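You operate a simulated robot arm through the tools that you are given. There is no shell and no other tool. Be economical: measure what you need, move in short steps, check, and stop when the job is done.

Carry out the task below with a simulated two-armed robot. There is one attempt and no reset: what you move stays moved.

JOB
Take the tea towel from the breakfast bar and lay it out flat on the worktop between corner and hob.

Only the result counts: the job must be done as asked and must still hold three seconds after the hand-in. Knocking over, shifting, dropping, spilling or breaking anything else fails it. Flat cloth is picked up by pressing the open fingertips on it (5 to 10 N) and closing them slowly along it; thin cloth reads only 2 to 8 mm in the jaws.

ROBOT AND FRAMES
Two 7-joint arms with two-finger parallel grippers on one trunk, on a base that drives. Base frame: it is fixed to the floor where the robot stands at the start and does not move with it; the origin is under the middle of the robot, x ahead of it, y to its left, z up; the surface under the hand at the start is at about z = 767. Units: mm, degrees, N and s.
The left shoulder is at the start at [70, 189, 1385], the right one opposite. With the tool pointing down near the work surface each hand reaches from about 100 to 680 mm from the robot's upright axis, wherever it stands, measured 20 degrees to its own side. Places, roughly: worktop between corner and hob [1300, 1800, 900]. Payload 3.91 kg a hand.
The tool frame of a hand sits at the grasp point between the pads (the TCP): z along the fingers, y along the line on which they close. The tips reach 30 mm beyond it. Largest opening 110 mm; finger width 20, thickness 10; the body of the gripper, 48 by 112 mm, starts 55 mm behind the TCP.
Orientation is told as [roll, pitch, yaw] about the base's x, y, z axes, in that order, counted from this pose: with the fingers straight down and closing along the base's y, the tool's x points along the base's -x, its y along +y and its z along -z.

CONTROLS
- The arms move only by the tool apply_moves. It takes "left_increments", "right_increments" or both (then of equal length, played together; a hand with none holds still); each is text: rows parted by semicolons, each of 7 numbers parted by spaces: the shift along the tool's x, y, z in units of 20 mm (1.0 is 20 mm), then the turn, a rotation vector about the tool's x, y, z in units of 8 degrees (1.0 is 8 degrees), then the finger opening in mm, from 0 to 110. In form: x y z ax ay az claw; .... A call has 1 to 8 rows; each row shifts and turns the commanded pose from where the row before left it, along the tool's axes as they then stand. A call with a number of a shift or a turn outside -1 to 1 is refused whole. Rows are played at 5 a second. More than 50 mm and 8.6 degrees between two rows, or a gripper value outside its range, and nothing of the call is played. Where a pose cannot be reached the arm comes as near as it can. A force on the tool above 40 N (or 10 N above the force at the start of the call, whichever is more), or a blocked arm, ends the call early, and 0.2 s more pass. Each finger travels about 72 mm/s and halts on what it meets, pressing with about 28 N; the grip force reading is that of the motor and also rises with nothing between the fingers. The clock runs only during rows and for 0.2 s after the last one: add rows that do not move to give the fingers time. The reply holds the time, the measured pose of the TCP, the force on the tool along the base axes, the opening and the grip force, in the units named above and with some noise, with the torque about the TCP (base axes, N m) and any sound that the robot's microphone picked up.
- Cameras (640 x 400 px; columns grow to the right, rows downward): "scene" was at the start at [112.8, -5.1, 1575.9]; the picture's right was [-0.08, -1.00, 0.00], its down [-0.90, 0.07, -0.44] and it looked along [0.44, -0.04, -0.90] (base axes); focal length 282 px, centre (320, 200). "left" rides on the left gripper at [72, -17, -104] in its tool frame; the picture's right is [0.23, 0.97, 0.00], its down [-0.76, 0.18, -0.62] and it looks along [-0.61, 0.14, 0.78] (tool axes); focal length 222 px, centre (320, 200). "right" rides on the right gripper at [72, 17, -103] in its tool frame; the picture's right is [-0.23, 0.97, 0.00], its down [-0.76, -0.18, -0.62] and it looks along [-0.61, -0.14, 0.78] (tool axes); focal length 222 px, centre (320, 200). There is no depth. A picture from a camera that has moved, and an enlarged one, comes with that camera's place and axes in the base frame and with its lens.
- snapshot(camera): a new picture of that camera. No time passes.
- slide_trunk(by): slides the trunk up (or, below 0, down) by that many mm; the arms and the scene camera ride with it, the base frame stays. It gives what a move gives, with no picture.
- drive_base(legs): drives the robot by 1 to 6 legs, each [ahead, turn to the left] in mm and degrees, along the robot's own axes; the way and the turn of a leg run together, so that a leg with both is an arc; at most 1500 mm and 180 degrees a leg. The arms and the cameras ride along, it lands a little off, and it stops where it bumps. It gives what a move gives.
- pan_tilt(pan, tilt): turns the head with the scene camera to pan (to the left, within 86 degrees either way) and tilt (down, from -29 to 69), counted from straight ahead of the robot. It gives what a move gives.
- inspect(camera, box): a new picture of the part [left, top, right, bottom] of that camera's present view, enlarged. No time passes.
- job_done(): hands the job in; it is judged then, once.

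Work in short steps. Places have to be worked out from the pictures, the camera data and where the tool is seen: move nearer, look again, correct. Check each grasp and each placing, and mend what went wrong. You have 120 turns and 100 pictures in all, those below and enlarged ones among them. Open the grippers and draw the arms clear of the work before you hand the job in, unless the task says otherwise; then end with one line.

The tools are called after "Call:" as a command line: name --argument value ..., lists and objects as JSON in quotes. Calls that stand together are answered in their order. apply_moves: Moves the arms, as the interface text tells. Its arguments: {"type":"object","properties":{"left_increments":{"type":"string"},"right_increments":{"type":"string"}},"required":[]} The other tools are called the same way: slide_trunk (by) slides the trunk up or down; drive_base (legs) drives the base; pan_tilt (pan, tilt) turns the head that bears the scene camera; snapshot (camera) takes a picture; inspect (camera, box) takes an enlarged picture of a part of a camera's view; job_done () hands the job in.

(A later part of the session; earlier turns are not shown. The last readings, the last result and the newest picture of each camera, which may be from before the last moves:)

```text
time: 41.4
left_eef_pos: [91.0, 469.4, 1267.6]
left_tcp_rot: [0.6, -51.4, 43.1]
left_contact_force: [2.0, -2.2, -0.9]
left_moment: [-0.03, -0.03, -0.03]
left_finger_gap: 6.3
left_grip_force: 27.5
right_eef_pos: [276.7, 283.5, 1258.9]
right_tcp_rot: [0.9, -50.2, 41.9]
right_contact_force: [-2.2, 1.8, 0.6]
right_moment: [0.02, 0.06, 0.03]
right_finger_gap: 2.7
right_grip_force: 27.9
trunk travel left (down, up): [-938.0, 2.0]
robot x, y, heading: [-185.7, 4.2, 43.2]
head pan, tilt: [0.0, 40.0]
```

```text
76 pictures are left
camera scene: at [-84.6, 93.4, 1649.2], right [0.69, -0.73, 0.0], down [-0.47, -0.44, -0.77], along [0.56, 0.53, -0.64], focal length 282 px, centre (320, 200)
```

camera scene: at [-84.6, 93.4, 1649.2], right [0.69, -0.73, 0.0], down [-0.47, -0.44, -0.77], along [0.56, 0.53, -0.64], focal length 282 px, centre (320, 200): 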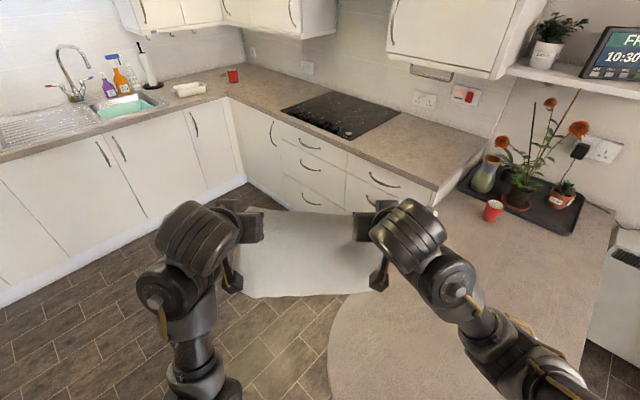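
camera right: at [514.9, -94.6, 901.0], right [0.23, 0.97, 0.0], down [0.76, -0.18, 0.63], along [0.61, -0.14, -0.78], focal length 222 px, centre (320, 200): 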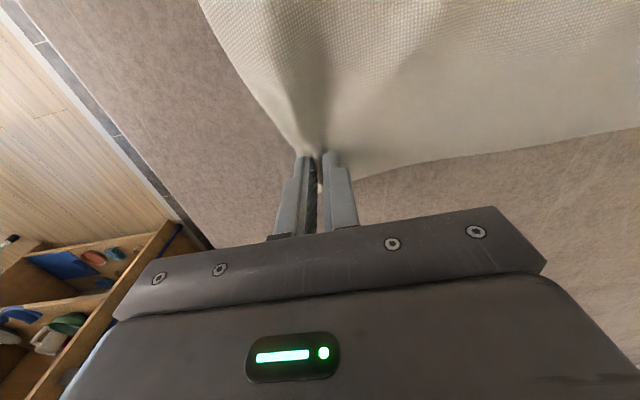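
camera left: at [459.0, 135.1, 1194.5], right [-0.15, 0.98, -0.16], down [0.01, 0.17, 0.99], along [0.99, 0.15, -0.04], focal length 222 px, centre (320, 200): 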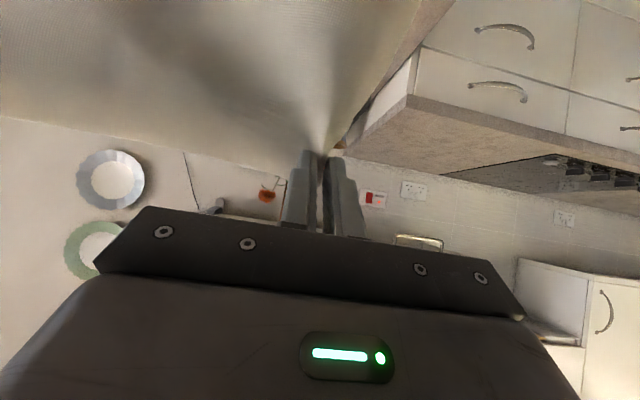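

The right jaw reading fell from 6 to 2.5 mm, so the cloth may be slipping. I check with the right camera and take off the sideways tension.

Call:
apply_moves --left_increments "0 -0.3 0 0 0 0 0; 0 0 0 0 0 0 0" --right_increments "0 0.3 0 0 0 0 0; 0 0 0 0 0 0 0"

Call:
snapshot --camera "right"

Call:
snapshot --camera "left"

Call:
inspect --camera "scene" --box '[200, 180, 420, 320]'

```text
time: 42.0
left_eef_pos: [95.6, 465.6, 1267.8]
left_tcp_rot: [0.6, -51.4, 43.1]
left_contact_force: [0.3, -0.2, -0.2]
left_moment: [-0.04, -0.02, 0.02]
left_finger_gap: 6.3
left_grip_force: 28.0
right_eef_pos: [274.1, 286.3, 1259.5]
right_tcp_rot: [0.9, -50.1, 41.9]
right_contact_force: [-1.1, -0.5, 0.8]
right_moment: [-0.01, -0.02, -0.02]
right_finger_gap: 2.1
right_grip_force: 28.4
trunk travel left (down, up): [-938.0, 2.0]
robot x, y, heading: [-182.9, 2.1, 43.1]
head pan, tilt: [0.0, 40.0]
```

```text
75 pictures are left
camera right: at [168.4, 214.6, 1268.6], right [-0.55, 0.81, 0.18], down [0.13, -0.13, 0.98], along [0.82, 0.57, -0.04], focal length 222 px, centre (320, 200)
```

right: 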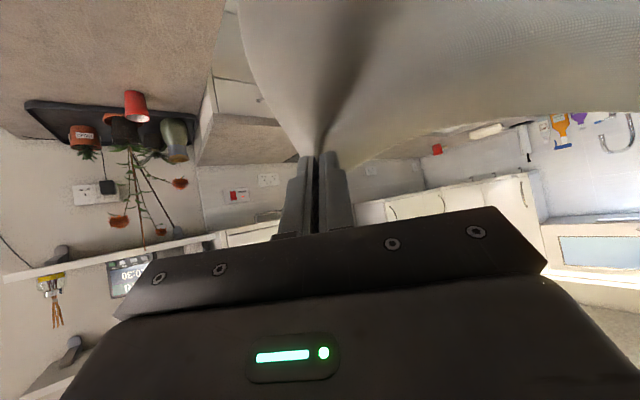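

```text
74 pictures are left
camera left: at [16.6, 366.3, 1275.3], right [-0.77, 0.61, -0.17], down [-0.13, 0.12, 0.99], along [0.62, 0.78, -0.01], focal length 222 px, centre (320, 200)
```

left: 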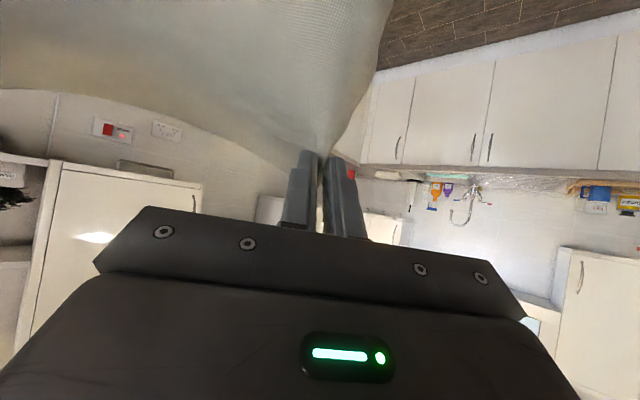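

```text
2.86 times, centred on (310, 250) of scene
camera zoom: at [-84.5, 93.3, 1649.2], right [0.69, -0.73, 0.0], down [-0.47, -0.44, -0.77], along [0.56, 0.53, -0.64], focal length 807 px, centre (349, 57)
```

zoom: 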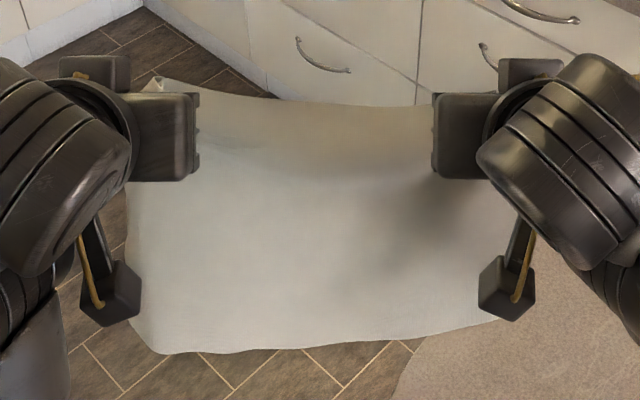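

Both hands still hold the towel and it hangs full width, now slack. I turn to about 80° and drive past the bar end in modest legs.

Call:
drive_base --legs '[[0, 18], [0, 18], [300, 0], [300, 0]]'

Call:
snapshot --camera "scene"

```text
time: 47.7
left_eef_pos: [-115.1, 1114.1, 1268.7]
left_tcp_rot: [0.7, -51.5, 78.8]
left_contact_force: [-0.1, -1.0, -0.4]
left_moment: [0.0, 0.03, 0.0]
left_finger_gap: 6.1
left_grip_force: 28.6
right_eef_pos: [133.8, 1075.7, 1259.4]
right_tcp_rot: [0.9, -50.3, 77.6]
right_contact_force: [-0.3, 0.3, 0.1]
right_moment: [0.04, 0.03, -0.01]
right_finger_gap: 2.2
right_grip_force: 28.0
trunk travel left (down, up): [-938.0, 2.0]
robot x, y, heading: [-68.3, 579.2, 79.1]
head pan, tilt: [0.0, 40.0]
```

```text
72 pictures are left
camera scene: at [-45.2, 707.1, 1649.4], right [0.98, -0.19, 0.0], down [-0.12, -0.63, -0.77], along [0.15, 0.75, -0.64], focal length 282 px, centre (320, 200)
```

scene: 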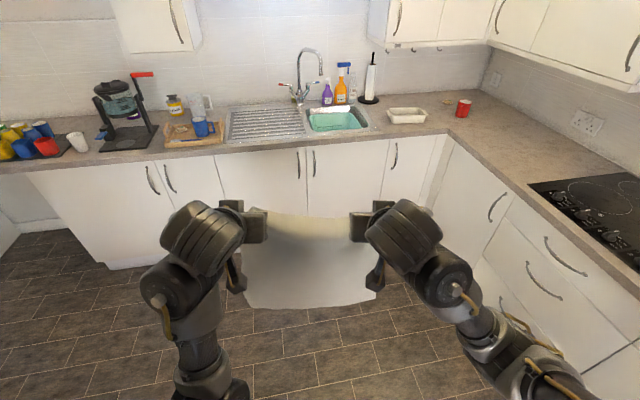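

All good. Refined: front edge x ≈ 955, hob edge y ≈ 1510, cup at (1183, 2225). Next I turn to about 59° and drive on 800.

Call:
drive_base --legs '[[0, -20], [400, 0], [400, 0]]'

Call:
snapshot --camera "scene"

```text
time: 53.3
left_eef_pos: [485.1, 1773.1, 1269.7]
left_tcp_rot: [0.6, -51.4, 58.6]
left_contact_force: [0.4, 0.0, 0.0]
left_moment: [0.0, 0.0, 0.02]
left_finger_gap: 6.2
left_grip_force: 28.1
right_eef_pos: [704.9, 1651.2, 1259.0]
right_tcp_rot: [1.0, -50.3, 57.4]
right_contact_force: [0.0, -0.8, 0.2]
right_moment: [-0.02, -0.02, -0.02]
right_finger_gap: 2.3
right_grip_force: 27.6
trunk travel left (down, up): [-938.0, 2.0]
robot x, y, heading: [337.0, 1250.6, 58.6]
head pan, tilt: [0.0, 40.0]
```

```text
71 pictures are left
camera scene: at [410.8, 1366.8, 1649.4], right [0.86, -0.52, 0.0], down [-0.33, -0.55, -0.77], along [0.4, 0.66, -0.64], focal length 282 px, centre (320, 200)
```

scene: 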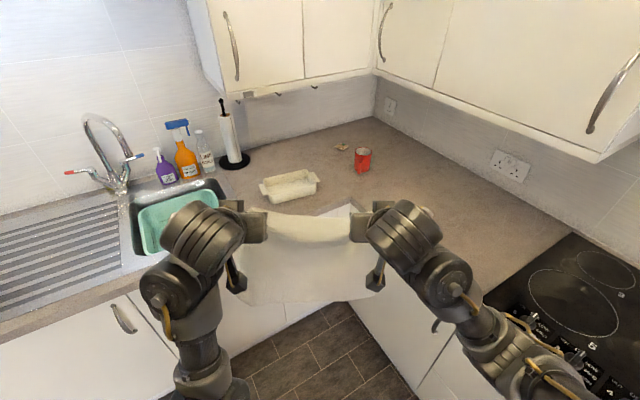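

Now I turn right to about −50° and reverse to gain y.

Call:
drive_base --legs '[[0, -36], [0, -36], [0, -36], [-340, 0], [-340, 0]]'

Call:
snapshot --camera "scene"

```text
time: 62.5
left_eef_pos: [347.3, 1460.3, 1267.0]
left_tcp_rot: [0.7, -51.3, -49.6]
left_contact_force: [0.1, -0.9, -0.1]
left_moment: [0.02, 0.0, 0.07]
left_finger_gap: 2.1
left_grip_force: 28.0
right_eef_pos: [161.4, 1291.0, 1258.4]
right_tcp_rot: [0.9, -50.1, -50.8]
right_contact_force: [0.3, -1.1, 0.4]
right_moment: [-0.03, 0.0, 0.03]
right_finger_gap: 2.4
right_grip_force: 27.8
trunk travel left (down, up): [-938.0, 2.0]
robot x, y, heading: [-106.2, 1760.1, -49.5]
head pan, tilt: [0.0, 40.0]
```

```text
70 pictures are left
camera scene: at [-12.9, 1657.1, 1649.0], right [-0.76, -0.65, 0.0], down [-0.42, 0.49, -0.77], along [0.5, -0.58, -0.64], focal length 282 px, centre (320, 200)
```

scene: 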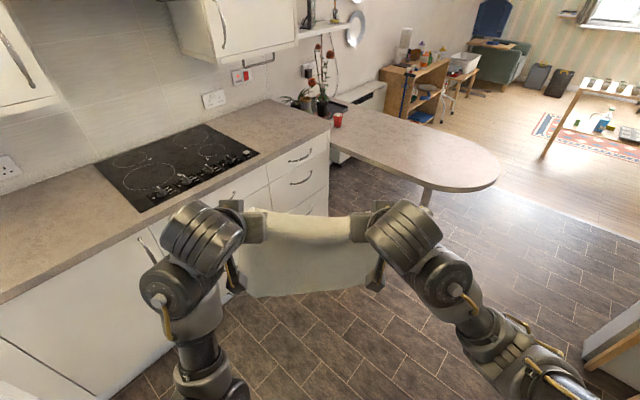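

Now at (−106, 1760). I turn to heading 0 and approach to x ≈ 400 for a look.

Call:
drive_base --legs '[[0, 25], [0, 24.5], [250, 0], [250, 0]]'

Call:
snapshot --camera "scene"

Call:
snapshot --camera "left"

Call:
snapshot --camera "right"

```text
time: 68.2
left_eef_pos: [912.3, 1910.5, 1268.7]
left_tcp_rot: [0.6, -51.4, -0.4]
left_contact_force: [0.3, -0.5, 0.4]
left_moment: [0.02, 0.04, 0.0]
left_finger_gap: 2.0
left_grip_force: 28.0
right_eef_pos: [919.7, 1658.1, 1259.5]
right_tcp_rot: [1.0, -50.2, -1.6]
right_contact_force: [0.0, 0.6, -0.7]
right_moment: [0.01, 0.03, -0.04]
right_finger_gap: 2.4
right_grip_force: 27.6
trunk travel left (down, up): [-938.0, 2.0]
robot x, y, heading: [392.6, 1766.0, -0.1]
head pan, tilt: [0.0, 40.0]
```

```text
69 pictures are left
camera scene: at [526.9, 1763.7, 1649.4], right [0.0, -1.0, 0.0], down [-0.64, 0.0, -0.77], along [0.77, 0.0, -0.64], focal length 282 px, centre (320, 200)
```

scene: 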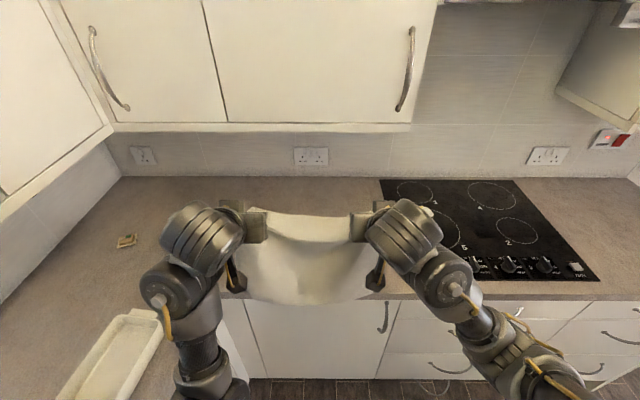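

```text
68 pictures are left
camera left: at [787.6, 1892.3, 1275.7], right [-0.14, 0.97, -0.17], down [-0.01, 0.17, 0.99], along [0.99, 0.14, -0.01], focal length 222 px, centre (320, 200)
```

left: 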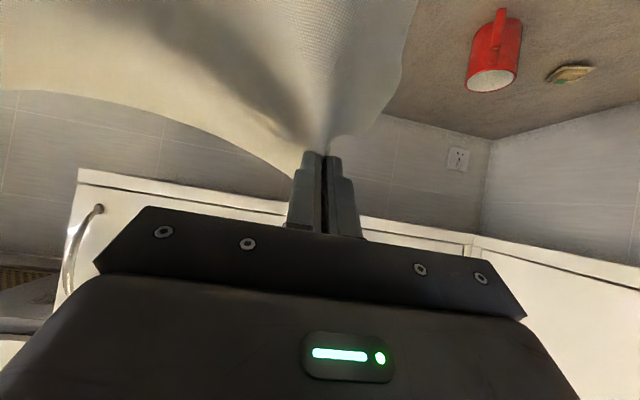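

```text
67 pictures are left
camera right: at [792.8, 1676.4, 1269.0], right [0.16, 0.97, 0.18], down [0.01, -0.19, 0.98], along [0.99, -0.16, -0.04], focal length 222 px, centre (320, 200)
```

right: 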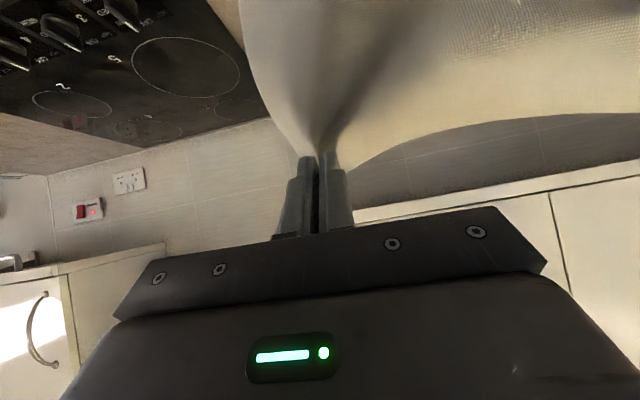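

The hands are centred at y ≈ 1784, so the towel would span 1620–1950, clear of hob and cup. The cupboard front is at x ≈ 1261, bottom z ≈ 1303. I drive 150 ahead.

Call:
drive_base --legs '[[160, 0]]'

Call:
pan_tilt --pan 0 --tilt 50

Call:
snapshot --camera "scene"

```text
time: 69.6
left_eef_pos: [1068.9, 1913.1, 1268.3]
left_tcp_rot: [0.6, -51.5, 0.0]
left_contact_force: [-0.6, 0.0, -0.1]
left_moment: [-0.04, -0.01, -0.03]
left_finger_gap: 1.9
left_grip_force: 28.4
right_eef_pos: [1077.3, 1661.1, 1259.1]
right_tcp_rot: [1.0, -50.3, -1.2]
right_contact_force: [-0.6, -0.3, 0.1]
right_moment: [0.02, 0.0, -0.03]
right_finger_gap: 2.3
right_grip_force: 27.8
trunk travel left (down, up): [-938.0, 2.0]
robot x, y, heading: [548.5, 1767.3, 0.1]
head pan, tilt: [0.0, 40.0]
```

```text
time: 70.3
left_eef_pos: [1072.2, 1912.9, 1267.6]
left_tcp_rot: [0.6, -51.3, 0.0]
left_contact_force: [-0.2, -0.5, -0.3]
left_moment: [0.0, -0.02, -0.03]
left_finger_gap: 2.0
left_grip_force: 27.8
right_eef_pos: [1079.9, 1660.9, 1258.1]
right_tcp_rot: [1.0, -50.2, -1.2]
right_contact_force: [0.1, 1.0, 0.0]
right_moment: [0.0, -0.02, -0.03]
right_finger_gap: 2.4
right_grip_force: 28.1
trunk travel left (down, up): [-938.0, 2.0]
robot x, y, heading: [555.7, 1767.9, 0.5]
head pan, tilt: [0.0, 50.0]
```

```text
66 pictures are left
camera scene: at [679.4, 1764.7, 1635.0], right [0.0, -1.0, 0.0], down [-0.77, 0.0, -0.64], along [0.64, 0.0, -0.77], focal length 282 px, centre (320, 200)
```

scene: 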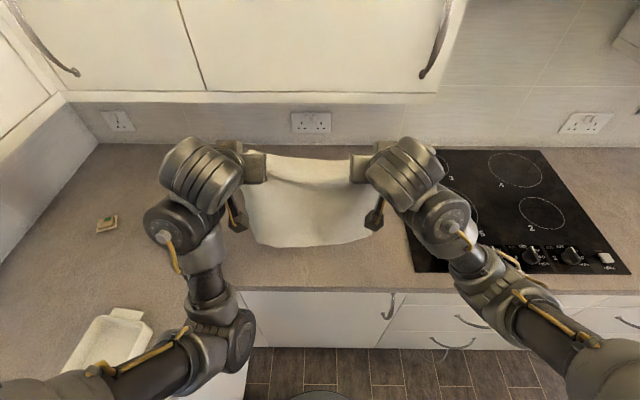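

Lower edge is near z 935 above the worktop, 100 mm behind its front edge. I even out the two hands and spread them slightly to reduce sag, checking tension.

Call:
apply_moves --left_increments "0.088 0.3 0.595 0 0 0 0; 0 0.2 0 0 0 0 0; 0 0 0 0 0 0 0" --right_increments "0 -0.3 0 0 0 -0.1 0; 0 -0.2 0 0 0 0 0; 0 0 0 0 0 0 0"

```text
time: 71.1
left_eef_pos: [1079.4, 1920.7, 1259.1]
left_tcp_rot: [0.5, -51.4, -0.1]
left_contact_force: [0.2, -16.5, -0.5]
left_moment: [-0.27, 0.05, -0.44]
left_finger_gap: 2.0
left_grip_force: 27.3
right_eef_pos: [1078.4, 1651.0, 1258.6]
right_tcp_rot: [0.2, -50.2, 0.0]
right_contact_force: [0.1, 16.4, 0.4]
right_moment: [0.38, -0.05, 0.34]
right_finger_gap: 1.8
right_grip_force: 27.7
trunk travel left (down, up): [-938.0, 2.0]
robot x, y, heading: [552.2, 1768.0, 0.4]
head pan, tilt: [0.0, 50.0]
```

That's 16 N, too taut. I give back 3 mm per hand.

Call:
apply_moves --left_increments "0 -0.15 0 0 0 0 0; 0 0 0 0 0 0 0" --right_increments "0 0.15 0 0 0 0 0; 0 0 0 0 0 0 0"

Call:
snapshot --camera "scene"

```text
time: 71.7
left_eef_pos: [1079.7, 1919.7, 1258.8]
left_tcp_rot: [0.6, -51.3, -0.1]
left_contact_force: [0.2, -10.2, -0.1]
left_moment: [-0.22, 0.01, -0.28]
left_finger_gap: 2.2
left_grip_force: 28.0
right_eef_pos: [1079.4, 1653.4, 1260.0]
right_tcp_rot: [0.1, -50.1, -0.1]
right_contact_force: [0.1, 9.3, 0.7]
right_moment: [0.23, -0.05, 0.19]
right_finger_gap: 2.3
right_grip_force: 27.9
trunk travel left (down, up): [-938.0, 2.0]
robot x, y, heading: [549.5, 1763.1, 0.3]
head pan, tilt: [0.0, 50.0]
```

```text
65 pictures are left
camera scene: at [678.6, 1764.5, 1635.0], right [0.0, -1.0, 0.0], down [-0.77, 0.0, -0.64], along [0.64, 0.0, -0.77], focal length 282 px, centre (320, 200)
```

scene: 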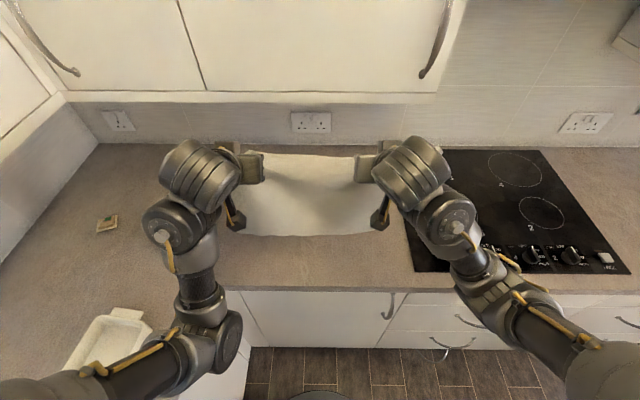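

Much flatter. I ease another 2 mm, then lower 68 mm and draw back 28 mm so the lower edge meets the worktop.

Call:
apply_moves --left_increments "0.876 -0.1 0.279 0 0 0 0; 0.876 0 0.279 0 0 0 0; 0.876 0 0.279 0 0 0 0; 0.876 0 0.279 0 0 0 0; 0 0 0 0 0 0 0" --right_increments "0.876 0.1 0.279 0 0 0 0; 0.876 0 0.279 0 0 0 0; 0.876 0 0.279 0 0 0 0; 0.876 0 0.279 0 0 0 0; 0 0 0 0 0 0 0"

Call:
snapshot --camera "scene"

```text
time: 72.9
left_eef_pos: [1053.2, 1916.9, 1189.3]
left_tcp_rot: [0.5, -51.4, -0.1]
left_contact_force: [0.4, -3.1, 0.0]
left_moment: [-0.03, -0.03, -0.15]
left_finger_gap: 2.0
left_grip_force: 27.8
right_eef_pos: [1053.5, 1655.0, 1190.9]
right_tcp_rot: [0.0, -50.2, 0.0]
right_contact_force: [1.4, 4.2, 0.0]
right_moment: [0.09, 0.02, 0.05]
right_finger_gap: 2.2
right_grip_force: 27.5
trunk travel left (down, up): [-938.0, 2.0]
robot x, y, heading: [552.8, 1767.3, 0.6]
head pan, tilt: [0.0, 50.0]
```

```text
64 pictures are left
camera scene: at [678.9, 1764.6, 1635.0], right [0.0, -1.0, 0.0], down [-0.77, 0.0, -0.64], along [0.64, 0.0, -0.77], focal length 282 px, centre (320, 200)
```

scene: 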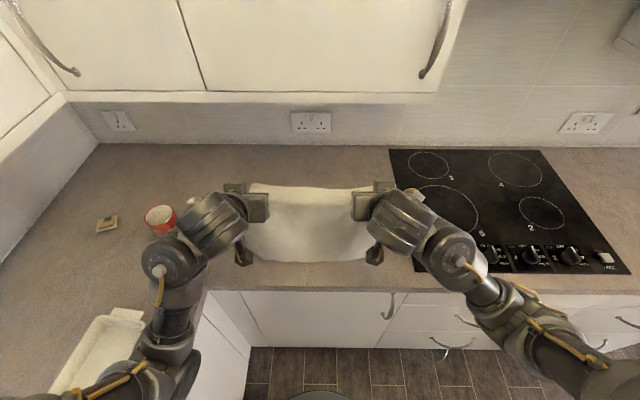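

The lower edge is just touching, near x ≈ 1065. I start laying: forward 34 mm, down 80 mm.

Call:
apply_moves --left_increments "0.401 0 0.781 0 0 0 0; 0.401 0 0.781 0 0 0 0; 0.401 0 0.781 0 0 0 0; 0.401 0 0.781 0 0 0 0; 0.401 0 0.781 0 0 0 0; 0 0 0 0 0 0 0" --right_increments "0.401 0 0.781 0 0 0 0; 0.401 0 0.781 0 0 0 0; 0.401 0 0.781 0 0 0 0; 0.401 0 0.781 0 0 0 0; 0.401 0 0.781 0 0 0 0; 0 0 0 0 0 0 0"

Call:
snapshot --camera "scene"

```text
time: 74.3
left_eef_pos: [1089.3, 1919.1, 1109.2]
left_tcp_rot: [0.5, -51.6, 0.0]
left_contact_force: [-0.9, -6.0, 0.0]
left_moment: [-0.11, 0.01, -0.18]
left_finger_gap: 2.1
left_grip_force: 28.1
right_eef_pos: [1084.2, 1654.5, 1110.5]
right_tcp_rot: [0.1, -50.1, 0.0]
right_contact_force: [-0.1, 6.3, -0.9]
right_moment: [0.17, 0.0, 0.09]
right_finger_gap: 2.4
right_grip_force: 27.8
trunk travel left (down, up): [-938.0, 2.0]
robot x, y, heading: [550.4, 1771.3, 0.3]
head pan, tilt: [0.0, 50.0]
```

```text
63 pictures are left
camera scene: at [677.7, 1764.4, 1635.1], right [0.0, -1.0, 0.0], down [-0.77, 0.0, -0.64], along [0.64, 0.0, -0.77], focal length 282 px, centre (320, 200)
```

scene: 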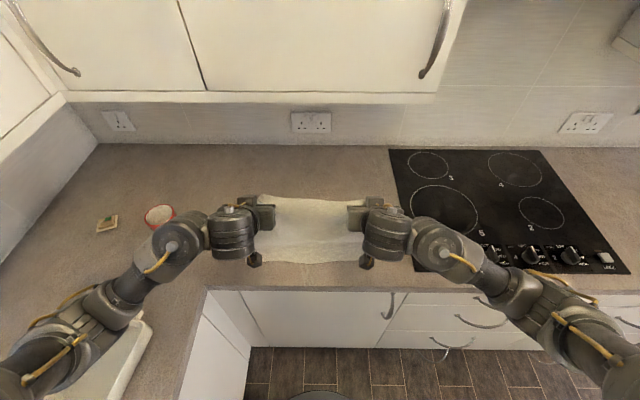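

The near edge lies at x ≈ 1058. Now drive forward 60 mm, which lays more of the cloth.

Call:
drive_base --legs '[[60, 0]]'

Call:
snapshot --camera "scene"

```text
time: 75.3
left_eef_pos: [1137.2, 1918.4, 1116.8]
left_tcp_rot: [0.6, -52.0, -0.1]
left_contact_force: [-1.3, -5.9, -0.2]
left_moment: [-0.11, -0.04, -0.17]
left_finger_gap: 2.2
left_grip_force: 27.8
right_eef_pos: [1133.6, 1653.7, 1115.7]
right_tcp_rot: [-0.1, -50.9, -0.1]
right_contact_force: [-0.6, 6.4, 0.4]
right_moment: [0.17, -0.04, 0.07]
right_finger_gap: 2.3
right_grip_force: 27.6
trunk travel left (down, up): [-938.0, 2.0]
robot x, y, heading: [610.7, 1766.2, 0.5]
head pan, tilt: [0.0, 50.0]
```

```text
62 pictures are left
camera scene: at [722.4, 1764.8, 1636.4], right [0.0, -1.0, 0.0], down [-0.76, 0.0, -0.65], along [0.65, 0.0, -0.76], focal length 282 px, centre (320, 200)
```

scene: 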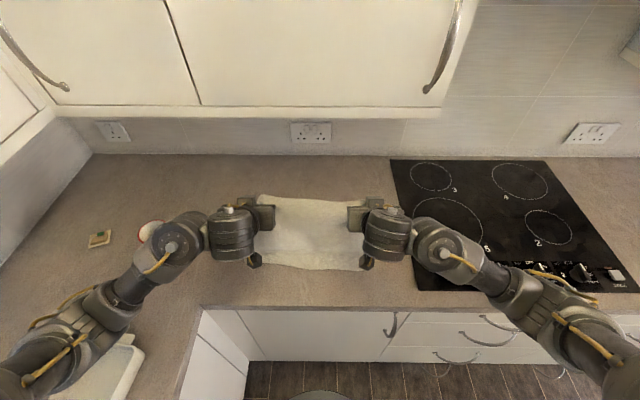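

The camera and hands seem tilted by about 0.7°, perhaps still settling or touching the cupboard. I hold still and re-read.

Call:
apply_moves --left_increments "0 0 0 0 0 0 0; 0 0 0 0 0 0 0; 0 0 0 0 0 0 0"

Call:
pan_tilt --pan 0 --tilt 66

Call:
snapshot --camera "scene"

```text
time: 76.1
left_eef_pos: [1149.5, 1918.3, 1109.9]
left_tcp_rot: [0.5, -51.3, -0.1]
left_contact_force: [-0.8, -5.1, -0.5]
left_moment: [-0.08, 0.03, -0.18]
left_finger_gap: 2.2
left_grip_force: 28.3
right_eef_pos: [1144.1, 1653.6, 1109.7]
right_tcp_rot: [0.0, -50.1, 0.0]
right_contact_force: [0.2, 5.1, -0.3]
right_moment: [0.13, -0.01, 0.06]
right_finger_gap: 2.0
right_grip_force: 27.8
trunk travel left (down, up): [-938.0, 2.0]
robot x, y, heading: [610.6, 1762.8, 0.3]
head pan, tilt: [0.0, 50.0]
```

```text
time: 76.9
left_eef_pos: [1148.2, 1919.4, 1111.2]
left_tcp_rot: [0.5, -51.3, -0.1]
left_contact_force: [-0.1, -5.5, 0.3]
left_moment: [-0.05, 0.05, -0.19]
left_finger_gap: 2.0
left_grip_force: 27.9
right_eef_pos: [1144.5, 1654.7, 1109.1]
right_tcp_rot: [0.0, -50.2, 0.0]
right_contact_force: [0.4, 4.7, 0.0]
right_moment: [0.14, -0.03, 0.07]
right_finger_gap: 2.0
right_grip_force: 28.1
trunk travel left (down, up): [-938.0, 2.0]
robot x, y, heading: [609.5, 1763.3, 0.0]
head pan, tilt: [0.0, 66.0]
```

```text
61 pictures are left
camera scene: at [721.1, 1764.8, 1615.8], right [0.0, -1.0, 0.0], down [-0.91, 0.0, -0.41], along [0.41, 0.0, -0.91], focal length 282 px, centre (320, 200)
```

scene: 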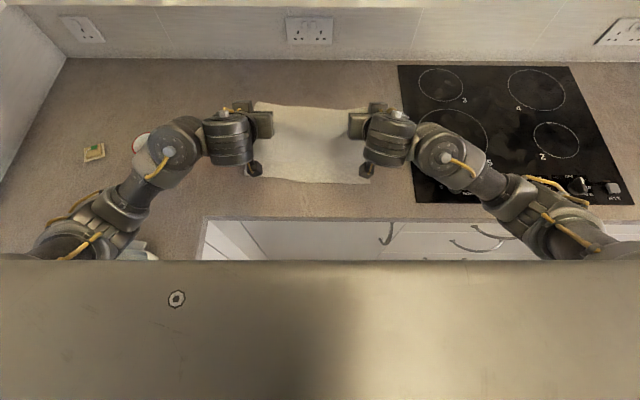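

It was only the drive's dynamics and has settled. Continue: down 50, forward 15, then drive 55.

Call:
apply_moves --left_increments "0.358 0 0.546 0 0 0 0; 0.358 0 0.546 0 0 0 0; 0.358 0 0.546 0 0 0 0; 0.358 0 0.546 0 0 0 0; 0 0 0 0 0 0 0" --right_increments "0.358 0 0.546 0 0 0 0; 0.358 0 0.546 0 0 0 0; 0.358 0 0.546 0 0 0 0; 0.358 0 0.546 0 0 0 0; 0 0 0 0 0 0 0"

Call:
drive_base --legs '[[50, 0]]'

Call:
apply_moves --left_increments "0 0 0 0 0 0 0; 0 0 0 0 0 0 0; 0 0 0 0 0 0 0"

Call:
snapshot --camera "scene"

```text
time: 78.1
left_eef_pos: [1163.4, 1918.9, 1061.9]
left_tcp_rot: [0.4, -51.4, 0.0]
left_contact_force: [-1.4, -5.7, -0.5]
left_moment: [-0.09, 0.02, -0.17]
left_finger_gap: 2.1
left_grip_force: 27.5
right_eef_pos: [1157.9, 1653.8, 1060.6]
right_tcp_rot: [0.2, -50.3, 0.0]
right_contact_force: [0.4, 5.4, 0.0]
right_moment: [0.13, -0.02, 0.11]
right_finger_gap: 2.0
right_grip_force: 27.4
trunk travel left (down, up): [-938.0, 2.0]
robot x, y, heading: [606.8, 1763.6, 0.1]
head pan, tilt: [0.0, 66.0]
```

```text
time: 79.0
left_eef_pos: [1201.9, 1918.9, 1067.1]
left_tcp_rot: [0.5, -52.1, -0.1]
left_contact_force: [-0.1, -6.7, -0.6]
left_moment: [-0.12, 0.01, -0.19]
left_finger_gap: 2.2
left_grip_force: 28.3
right_eef_pos: [1194.6, 1655.4, 1066.4]
right_tcp_rot: [0.1, -50.9, 0.1]
right_contact_force: [-0.6, 6.5, 0.6]
right_moment: [0.13, -0.03, 0.08]
right_finger_gap: 2.3
right_grip_force: 28.0
trunk travel left (down, up): [-938.0, 2.0]
robot x, y, heading: [656.5, 1765.8, 0.1]
head pan, tilt: [0.0, 66.0]
```

```text
time: 79.8
left_eef_pos: [1209.7, 1920.0, 1063.5]
left_tcp_rot: [0.6, -51.4, 0.1]
left_contact_force: [0.6, -4.4, 0.2]
left_moment: [-0.07, 0.02, -0.13]
left_finger_gap: 2.1
left_grip_force: 28.7
right_eef_pos: [1204.7, 1656.5, 1061.0]
right_tcp_rot: [0.0, -50.3, 0.1]
right_contact_force: [0.4, 6.0, 0.0]
right_moment: [0.17, -0.01, 0.07]
right_finger_gap: 2.1
right_grip_force: 27.9
trunk travel left (down, up): [-938.0, 2.0]
robot x, y, heading: [654.7, 1769.7, 0.4]
head pan, tilt: [0.0, 66.0]
```

```text
60 pictures are left
camera scene: at [768.8, 1765.2, 1615.8], right [0.01, -1.0, 0.0], down [-0.91, 0.0, -0.41], along [0.41, 0.0, -0.91], focal length 282 px, centre (320, 200)
```

scene: 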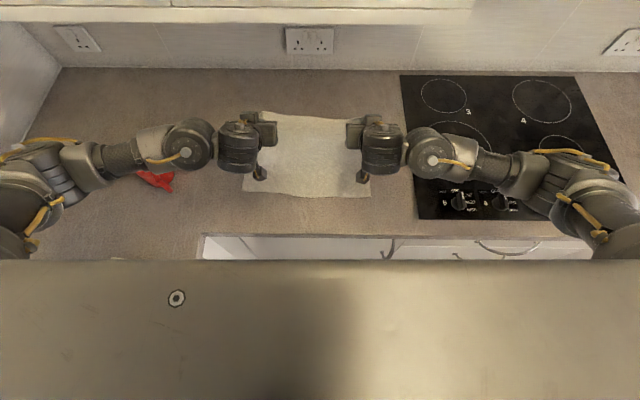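

The left forearm is now over the red mug. I check it closely before lowering further.

Call:
inspect --camera "scene" --box '[60, 100, 260, 225]'

Call:
pan_tilt --pan 40 --tilt 45

Call:
snapshot --camera "scene"

```text
3.20 times, centred on (160, 162) of scene
camera zoom: at [768.8, 1765.2, 1615.8], right [0.01, -1.0, 0.0], down [-0.91, 0.0, -0.41], along [0.41, 0.0, -0.91], focal length 904 px, centre (832, 320)
```

zoom: 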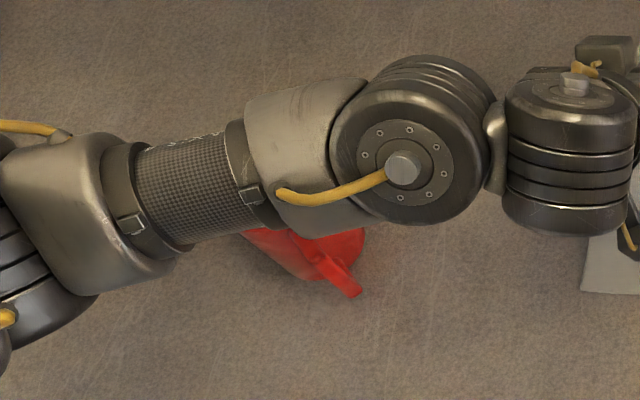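

```text
time: 80.9
left_eef_pos: [1209.6, 1920.0, 1061.8]
left_tcp_rot: [0.5, -51.6, 0.0]
left_contact_force: [0.0, -5.7, -0.2]
left_moment: [-0.09, 0.0, -0.16]
left_finger_gap: 2.2
left_grip_force: 27.5
right_eef_pos: [1203.0, 1655.1, 1061.0]
right_tcp_rot: [0.1, -50.3, 0.1]
right_contact_force: [0.5, 5.5, 0.3]
right_moment: [0.16, -0.03, 0.12]
right_finger_gap: 2.1
right_grip_force: 28.2
trunk travel left (down, up): [-938.0, 2.0]
robot x, y, heading: [661.5, 1763.3, 0.3]
head pan, tilt: [40.0, 45.0]
```

```text
58 pictures are left
camera scene: at [770.6, 1817.3, 1642.0], right [0.65, -0.76, 0.0], down [-0.54, -0.46, -0.71], along [0.54, 0.46, -0.71], focal length 282 px, centre (320, 200)
```

scene: 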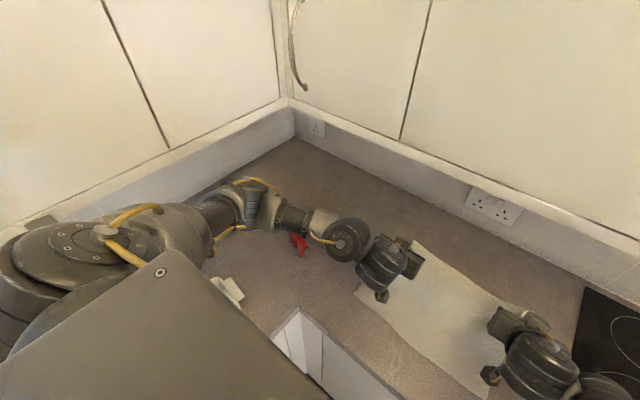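

The mug stands upright, and the forearm passes about 200 mm above it with lateral room. I continue laying: forward 80, down 107.

Call:
apply_moves --left_increments "0.232 0 0.929 0 0 0 0; 0.232 0 0.929 0 0 0 0; 0.232 0 0.929 0 0 0 0; 0.232 0 0.929 0 0 0 0; 0 0 0 0 0 0 0" --right_increments "0.232 0 0.929 0 0 0 0; 0.232 0 0.929 0 0 0 0; 0.232 0 0.929 0 0 0 0; 0.232 0 0.929 0 0 0 0; 0 0 0 0 0 0 0"

Call:
snapshot --camera "scene"

```text
time: 82.1
left_eef_pos: [1256.4, 1920.4, 1001.6]
left_tcp_rot: [0.5, -51.4, 0.0]
left_contact_force: [-1.0, -6.2, -0.4]
left_moment: [-0.12, 0.0, -0.16]
left_finger_gap: 2.1
left_grip_force: 27.8
right_eef_pos: [1248.3, 1655.0, 1001.1]
right_tcp_rot: [0.0, -50.4, 0.2]
right_contact_force: [-0.3, 5.8, -0.2]
right_moment: [0.19, -0.01, 0.09]
right_finger_gap: 2.0
right_grip_force: 27.7
trunk travel left (down, up): [-938.0, 2.0]
robot x, y, heading: [657.9, 1767.2, 0.3]
head pan, tilt: [40.0, 45.0]
```

```text
57 pictures are left
camera scene: at [771.0, 1817.3, 1642.0], right [0.65, -0.76, 0.0], down [-0.54, -0.46, -0.71], along [0.54, 0.46, -0.71], focal length 282 px, centre (320, 200)
```

scene: 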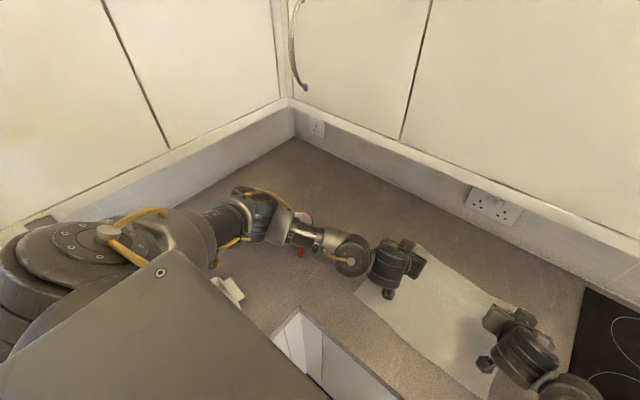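

The mug stays clear of the arm (well over 150 mm). Continue forward 35, down 45, then check the cloth from straight ahead.

Call:
apply_moves --left_increments "0.2 0 0.929 0 0 0 0; 0.2 0 0.929 0 0 0 0; 0.2 0 0.929 0 0 0 0; 0 0 0 0 0 0 0" --right_increments "0.2 0 0.98 0 0 0 0; 0.2 0 0.98 0 0 0 0; 0.2 0 0.98 0 0 0 0; 0 0 0 0 0 0 0"

Call:
pan_tilt --pan 0 --tilt 60

Call:
inspect --camera "scene" --box '[180, 60, 460, 235]'

Call:
snapshot --camera "left"

```text
time: 83.1
left_eef_pos: [1294.2, 1921.3, 957.7]
left_tcp_rot: [0.5, -51.4, 0.0]
left_contact_force: [-1.1, -5.7, -0.4]
left_moment: [-0.11, -0.02, -0.18]
left_finger_gap: 2.2
left_grip_force: 27.7
right_eef_pos: [1285.9, 1657.5, 952.5]
right_tcp_rot: [0.1, -50.4, 0.1]
right_contact_force: [-0.5, 5.1, 0.2]
right_moment: [0.12, -0.02, 0.1]
right_finger_gap: 2.1
right_grip_force: 27.8
trunk travel left (down, up): [-938.0, 2.0]
robot x, y, heading: [656.5, 1765.8, 0.2]
head pan, tilt: [40.0, 45.0]
```

```text
time: 84.2
left_eef_pos: [1294.3, 1919.7, 957.1]
left_tcp_rot: [0.5, -51.5, -0.1]
left_contact_force: [0.6, -4.9, 0.2]
left_moment: [-0.1, 0.01, -0.21]
left_finger_gap: 2.0
left_grip_force: 27.6
right_eef_pos: [1287.4, 1656.2, 952.1]
right_tcp_rot: [0.2, -50.5, 0.2]
right_contact_force: [0.3, 5.9, 1.0]
right_moment: [0.14, 0.01, 0.07]
right_finger_gap: 2.2
right_grip_force: 28.1
trunk travel left (down, up): [-938.0, 2.0]
robot x, y, heading: [654.9, 1760.1, 0.4]
head pan, tilt: [0.0, 60.0]
```

```text
2.29 times, centred on (320, 148) of scene
camera zoom: at [776.1, 1765.3, 1622.5], right [0.01, -1.0, 0.0], down [-0.87, -0.01, -0.5], along [0.5, 0.0, -0.87], focal length 645 px, centre (320, 320)
```

zoom: 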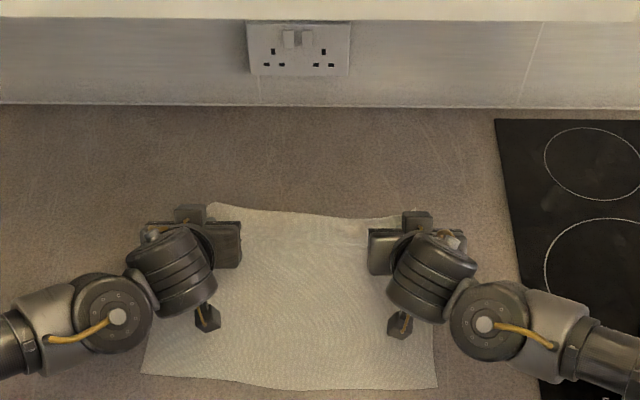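

```text
55 pictures are left
camera left: at [1168.4, 1902.2, 964.2], right [-0.15, 0.97, -0.17], down [-0.01, 0.17, 0.98], along [0.99, 0.15, -0.01], focal length 222 px, centre (320, 200)
```

left: 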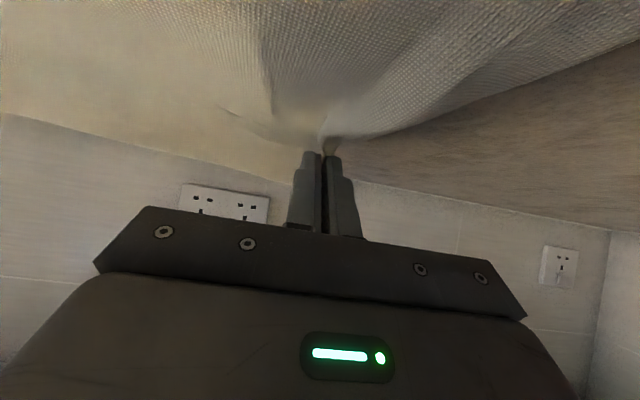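

The cloth is nearly laid and lies nicely spread. I lower the last bit, forward about 20.

Call:
apply_moves --left_increments "0.143 0 0.555 0 0 0 0; 0.143 0 0.555 0 0 0 0; 0.143 0 0.555 0 0 0 0; 0 0 0 0 0 0 0" --right_increments "0.025 0 0.567 0 0 0 0; 0.025 0 0.567 0 0 0 0; 0.025 0 0.567 0 0 0 0; 0 0 0 0 0 0 0"

```text
time: 85.2
left_eef_pos: [1312.3, 1921.3, 937.2]
left_tcp_rot: [0.3, -52.1, 0.3]
left_contact_force: [1.1, -5.6, 18.0]
left_moment: [-0.08, -0.31, -0.16]
left_finger_gap: 2.2
left_grip_force: 28.5
right_eef_pos: [1310.4, 1657.2, 937.0]
right_tcp_rot: [0.5, -51.1, -0.3]
right_contact_force: [0.2, 5.7, 36.3]
right_moment: [0.22, -0.55, 0.12]
right_finger_gap: 2.1
right_grip_force: 27.9
trunk travel left (down, up): [-938.0, 2.0]
robot x, y, heading: [656.2, 1766.6, 0.1]
head pan, tilt: [0.0, 60.0]
```

Contact: 18 and 36 N. I ease up to a light press, then open slowly so the fingers spread the bunched cloth outwards.

Call:
apply_moves --left_increments "-0.04 0 -0.03 0 0 0 0; 0 0 0 0 0 0 0" --right_increments "-0.09 0 -0.07 0 0 0 0; 0 0 0 0 0 0 0"

```text
time: 85.8
left_eef_pos: [1311.3, 1920.7, 938.4]
left_tcp_rot: [0.3, -51.9, 0.3]
left_contact_force: [3.5, -7.4, 25.9]
left_moment: [-0.13, -0.51, -0.21]
left_finger_gap: 2.3
left_grip_force: 28.2
right_eef_pos: [1309.0, 1657.6, 938.0]
right_tcp_rot: [0.3, -51.1, 0.1]
right_contact_force: [5.6, 9.4, 31.6]
right_moment: [0.3, -0.56, 0.13]
right_finger_gap: 2.4
right_grip_force: 27.4
trunk travel left (down, up): [-938.0, 2.0]
robot x, y, heading: [655.7, 1768.2, 0.3]
head pan, tilt: [0.0, 60.0]
```

Still 26/32 N, so I ease up about 2 mm more on both.

Call:
apply_moves --left_increments "-0.09 0 -0.075 0 0 0 0; 0 0 0 0 0 0 0" --right_increments "-0.1 0 -0.085 0 0 0 0; 0 0 0 0 0 0 0"

```text
time: 86.4
left_eef_pos: [1310.4, 1920.9, 937.2]
left_tcp_rot: [0.4, -51.7, 0.1]
left_contact_force: [4.3, -8.5, 23.1]
left_moment: [-0.19, -0.49, -0.23]
left_finger_gap: 2.0
left_grip_force: 28.5
right_eef_pos: [1310.1, 1655.3, 938.1]
right_tcp_rot: [0.1, -50.9, 0.1]
right_contact_force: [3.4, 11.7, 25.5]
right_moment: [0.34, -0.47, 0.21]
right_finger_gap: 2.3
right_grip_force: 28.2
trunk travel left (down, up): [-938.0, 2.0]
robot x, y, heading: [657.2, 1763.3, 0.4]
head pan, tilt: [0.0, 60.0]
```

Call:
apply_moves --left_increments "-0.12 0 -0.1 0 0 0 0; 0 0 0 0 0 0 0; 0 0 0 0 0 0 0" --right_increments "-0.13 0 -0.11 0 0 0 0; 0 0 0 0 0 0 0; 0 0 0 0 0 0 0"

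```text
time: 87.2
left_eef_pos: [1310.5, 1920.7, 938.2]
left_tcp_rot: [0.6, -51.6, -0.1]
left_contact_force: [-0.9, -6.7, 11.1]
left_moment: [-0.11, -0.1, -0.22]
left_finger_gap: 2.1
left_grip_force: 27.9
right_eef_pos: [1311.8, 1655.2, 938.8]
right_tcp_rot: [-0.2, -50.3, 0.2]
right_contact_force: [-1.8, 9.8, 11.6]
right_moment: [0.3, -0.14, 0.2]
right_finger_gap: 2.1
right_grip_force: 28.1
trunk travel left (down, up): [-938.0, 2.0]
robot x, y, heading: [658.7, 1767.0, 0.1]
head pan, tilt: [0.0, 60.0]
```

11 N each: now open slowly to 40 mm.

Call:
apply_moves --left_increments "0 0 0 0 0 0 6; 0 0 0 0 0 0 12; 0 0 0 0 0 0 18; 0 0 0 0 0 0 24; 0 0 0 0 0 0 30; 0 0 0 0 0 0 36; 0 0 0 0 0 0 40; 0 0 0 0 0 0 40" --right_increments "0 0 0 0 0 0 6; 0 0 0 0 0 0 12; 0 0 0 0 0 0 18; 0 0 0 0 0 0 24; 0 0 0 0 0 0 30; 0 0 0 0 0 0 36; 0 0 0 0 0 0 40; 0 0 0 0 0 0 40"

Call:
inspect --camera "scene" --box '[180, 60, 460, 235]'

Call:
snapshot --camera "left"

Call:
snapshot --camera "right"

```text
time: 89.0
left_eef_pos: [1313.1, 1921.1, 937.1]
left_tcp_rot: [0.5, -51.5, 0.0]
left_contact_force: [-0.2, -0.1, 1.8]
left_moment: [0.02, 0.0, 0.02]
left_finger_gap: 39.2
left_grip_force: 0.1
right_eef_pos: [1313.4, 1655.5, 937.6]
right_tcp_rot: [0.0, -50.4, 0.3]
right_contact_force: [0.1, 0.7, 5.1]
right_moment: [0.0, -0.1, -0.01]
right_finger_gap: 38.2
right_grip_force: 0.1
trunk travel left (down, up): [-938.0, 2.0]
robot x, y, heading: [657.5, 1765.3, 0.5]
head pan, tilt: [0.0, 60.0]
```

```text
2.29 times, centred on (320, 148) of scene
camera zoom: at [774.3, 1765.6, 1622.6], right [0.01, -1.0, 0.0], down [-0.87, 0.0, -0.5], along [0.5, 0.0, -0.87], focal length 645 px, centre (320, 320)
```

zoom: 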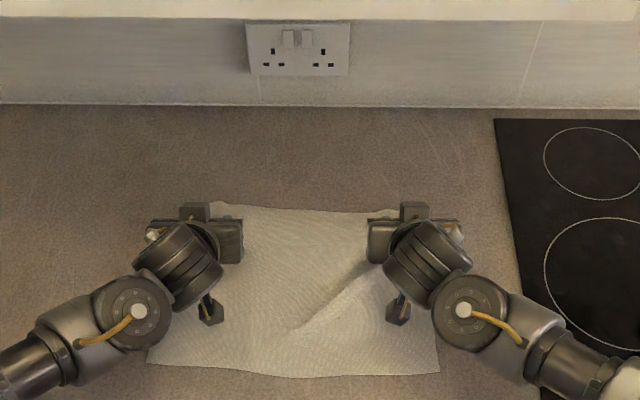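

```text
53 pictures are left
camera left: at [1187.7, 1902.6, 944.5], right [-0.15, 0.97, -0.17], down [-0.02, 0.17, 0.98], along [0.99, 0.15, -0.01], focal length 222 px, centre (320, 200)
```

left: 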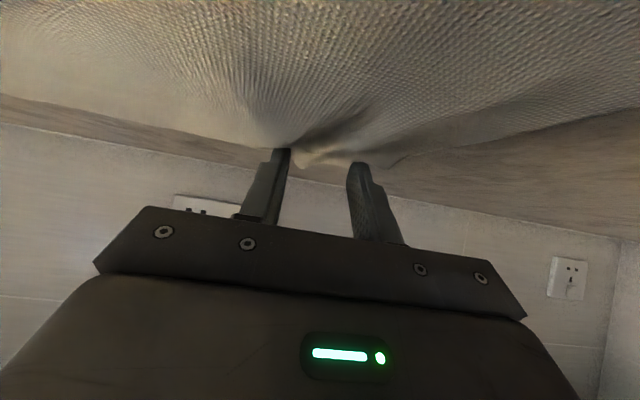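

```text
52 pictures are left
camera right: at [1185.6, 1671.7, 947.5], right [0.14, 0.97, 0.18], down [0.01, -0.18, 0.98], along [0.99, -0.14, -0.03], focal length 222 px, centre (320, 200)
```

right: 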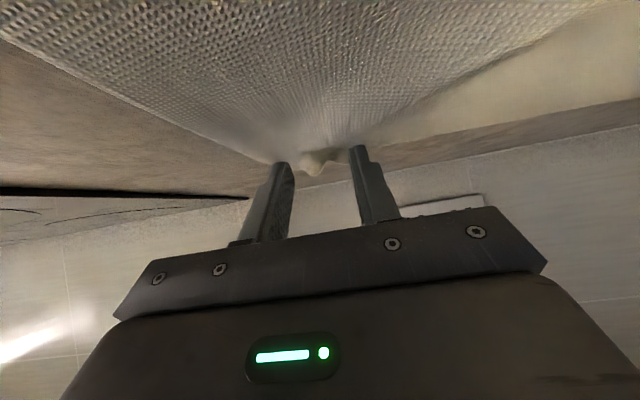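

Released, with a ridge running in from the right hand. I lift both hands straight up gently and back to inspect.

Call:
apply_moves --left_increments "-0.383 0 -0.32 0 0 0 40; -0.766 0 -0.643 0 0 0 40; -0.766 0 -0.643 0 0 0 40; -0.766 0 -0.643 0 0 0 40; -0.2 0.6 -0.95 0 0 0 40; -0.2 0.8 -0.95 0 0 0 40; -0.2 0.8 -0.95 0 0 0 40; 0 0 0 0 0 0 40" --right_increments "-0.383 0 -0.32 0 0 0 40; -0.766 0 -0.643 0 0 0 40; -0.766 0 -0.643 0 0 0 40; -0.766 0 -0.643 0 0 0 40; -0.2 -0.6 -0.95 0 0 0 40; -0.2 -0.8 -0.95 0 0 0 40; -0.2 -0.8 -0.95 0 0 0 40; 0 0 0 0 0 0 40"

Call:
inspect --camera "scene" --box '[180, 60, 460, 235]'

```text
time: 90.8
left_eef_pos: [1273.9, 1963.4, 1052.5]
left_tcp_rot: [0.4, -51.5, 0.0]
left_contact_force: [-0.7, -0.4, 0.6]
left_moment: [0.0, -0.03, 0.0]
left_finger_gap: 40.0
left_grip_force: 0.0
right_eef_pos: [1275.7, 1611.8, 1052.3]
right_tcp_rot: [0.0, -50.2, 0.2]
right_contact_force: [0.8, -0.2, -0.1]
right_moment: [0.04, 0.0, 0.03]
right_finger_gap: 39.8
right_grip_force: 0.1
trunk travel left (down, up): [-938.0, 2.0]
robot x, y, heading: [657.6, 1762.3, 0.5]
head pan, tilt: [0.0, 60.0]
```

```text
2.29 times, centred on (320, 148) of scene
camera zoom: at [776.6, 1765.3, 1622.4], right [0.01, -1.0, 0.0], down [-0.87, 0.0, -0.5], along [0.5, 0.0, -0.87], focal length 645 px, centre (320, 320)
```

zoom: 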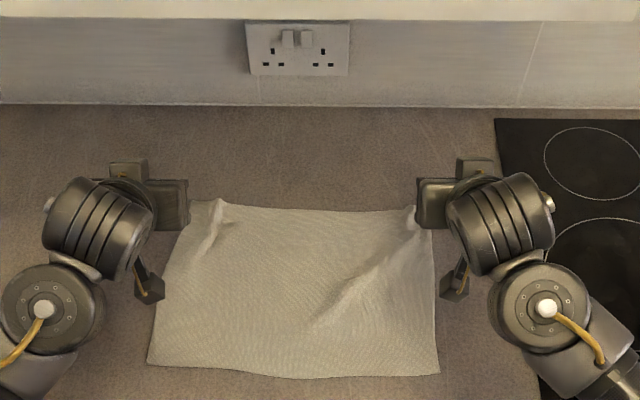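

The towel is down and nearly flat, with short ridges at the two far corners and a shallow diagonal crease. I'll smooth it: close the fingers, set them on each corner flap outside the ridge, and stroke outward.

Call:
apply_moves --left_increments "0.558 -0.217 0.697 0 0 0 0; 0.558 -0.217 0.697 0 0 0 0; 0.558 -0.217 0.697 0 0 0 0; 0.558 -0.217 0.697 0 0 0 0; 0.558 -0.217 0.697 0 0 0 0; 0.558 -0.217 0.697 0 0 0 0; 0 0 0 0 0 0 0" --right_increments "0.558 0.083 0.697 0 0 0 0; 0.558 0.083 0.697 0 0 0 0; 0.558 0.083 0.697 0 0 0 0; 0.558 0.083 0.697 0 0 0 0; 0.558 0.083 0.697 0 0 0 0; 0.558 0.083 0.697 0 0 0 0; 0 0 0 0 0 0 0"

Call:
snapshot --camera "left"

Call:
snapshot --camera "right"

```text
time: 92.4
left_eef_pos: [1298.2, 1937.7, 947.3]
left_tcp_rot: [0.4, -51.6, 0.0]
left_contact_force: [0.7, 0.6, -0.1]
left_moment: [0.0, -0.02, -0.02]
left_finger_gap: 0.0
left_grip_force: 28.2
right_eef_pos: [1295.9, 1622.9, 945.8]
right_tcp_rot: [0.0, -50.3, 0.1]
right_contact_force: [0.5, 1.0, -0.2]
right_moment: [-0.01, 0.0, -0.05]
right_finger_gap: 0.1
right_grip_force: 28.0
trunk travel left (down, up): [-938.0, 2.0]
robot x, y, heading: [658.2, 1767.5, 0.3]
head pan, tilt: [0.0, 60.0]
```

```text
50 pictures are left
camera left: at [1173.1, 1920.5, 954.4], right [-0.15, 0.97, -0.17], down [-0.01, 0.17, 0.98], along [0.99, 0.15, -0.01], focal length 222 px, centre (320, 200)
```

left: 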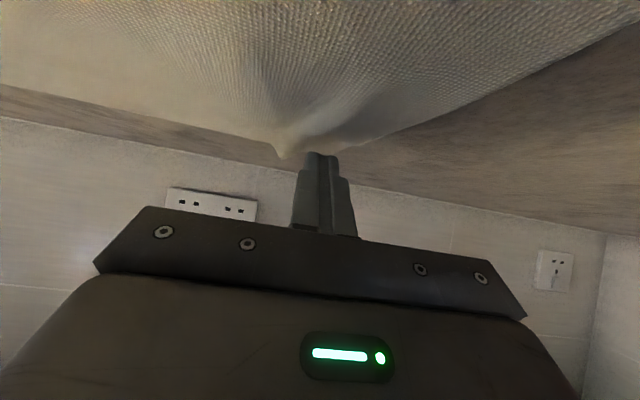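

```text
49 pictures are left
camera right: at [1169.8, 1639.3, 955.8], right [0.14, 0.97, 0.18], down [0.01, -0.18, 0.98], along [0.99, -0.14, -0.03], focal length 222 px, centre (320, 200)
```

right: 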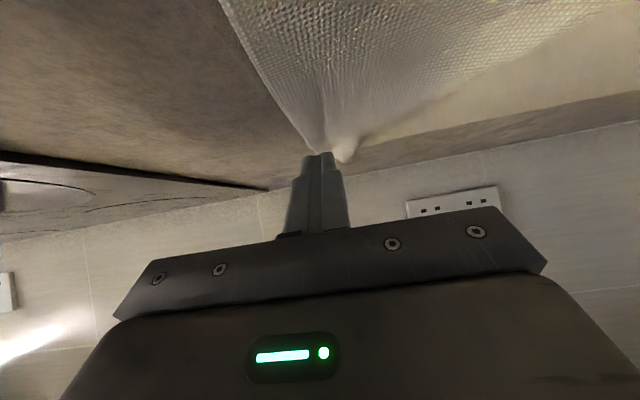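

The tips sit just outside each ridge. Lowering to a light press.

Call:
apply_moves --left_increments "0.23 0 0.193 0 0 0 0; 0.1 0 0.085 0 0 0 0; 0 0 0 0 0 0 0" --right_increments "0.2 0 0.16 0 0 0 0; 0.1 0 0.085 0 0 0 0; 0 0 0 0 0 0 0"

```text
time: 93.2
left_eef_pos: [1298.5, 1939.6, 938.3]
left_tcp_rot: [0.5, -51.4, 0.0]
left_contact_force: [1.0, 0.0, 0.4]
left_moment: [0.0, 0.02, -0.01]
left_finger_gap: 0.0
left_grip_force: 28.3
right_eef_pos: [1295.9, 1623.0, 941.0]
right_tcp_rot: [0.0, -50.2, 0.1]
right_contact_force: [-0.2, 0.5, -0.9]
right_moment: [0.02, -0.02, 0.0]
right_finger_gap: 0.0
right_grip_force: 28.0
trunk travel left (down, up): [-938.0, 2.0]
robot x, y, heading: [657.5, 1764.5, 0.3]
head pan, tilt: [0.0, 60.0]
```

Call:
apply_moves --left_increments "0.06 0 0.05 0 0 0 0; 0.06 0 0.05 0 0 0 0; 0 0 0 0 0 0 0" --right_increments "0.09 0 0.075 0 0 0 0; 0.09 0 0.075 0 0 0 0; 0 0 0 0 0 0 0"

```text
time: 94.0
left_eef_pos: [1296.5, 1938.8, 937.8]
left_tcp_rot: [0.4, -51.7, 0.0]
left_contact_force: [0.7, -0.2, 3.6]
left_moment: [0.0, -0.08, -0.02]
left_finger_gap: 0.0
left_grip_force: 27.5
right_eef_pos: [1297.6, 1623.2, 938.1]
right_tcp_rot: [0.2, -50.7, 0.0]
right_contact_force: [2.2, -0.4, 14.1]
right_moment: [0.01, -0.28, 0.02]
right_finger_gap: 0.0
right_grip_force: 27.9
trunk travel left (down, up): [-938.0, 2.0]
robot x, y, heading: [658.8, 1766.3, 0.2]
head pan, tilt: [0.0, 60.0]
```

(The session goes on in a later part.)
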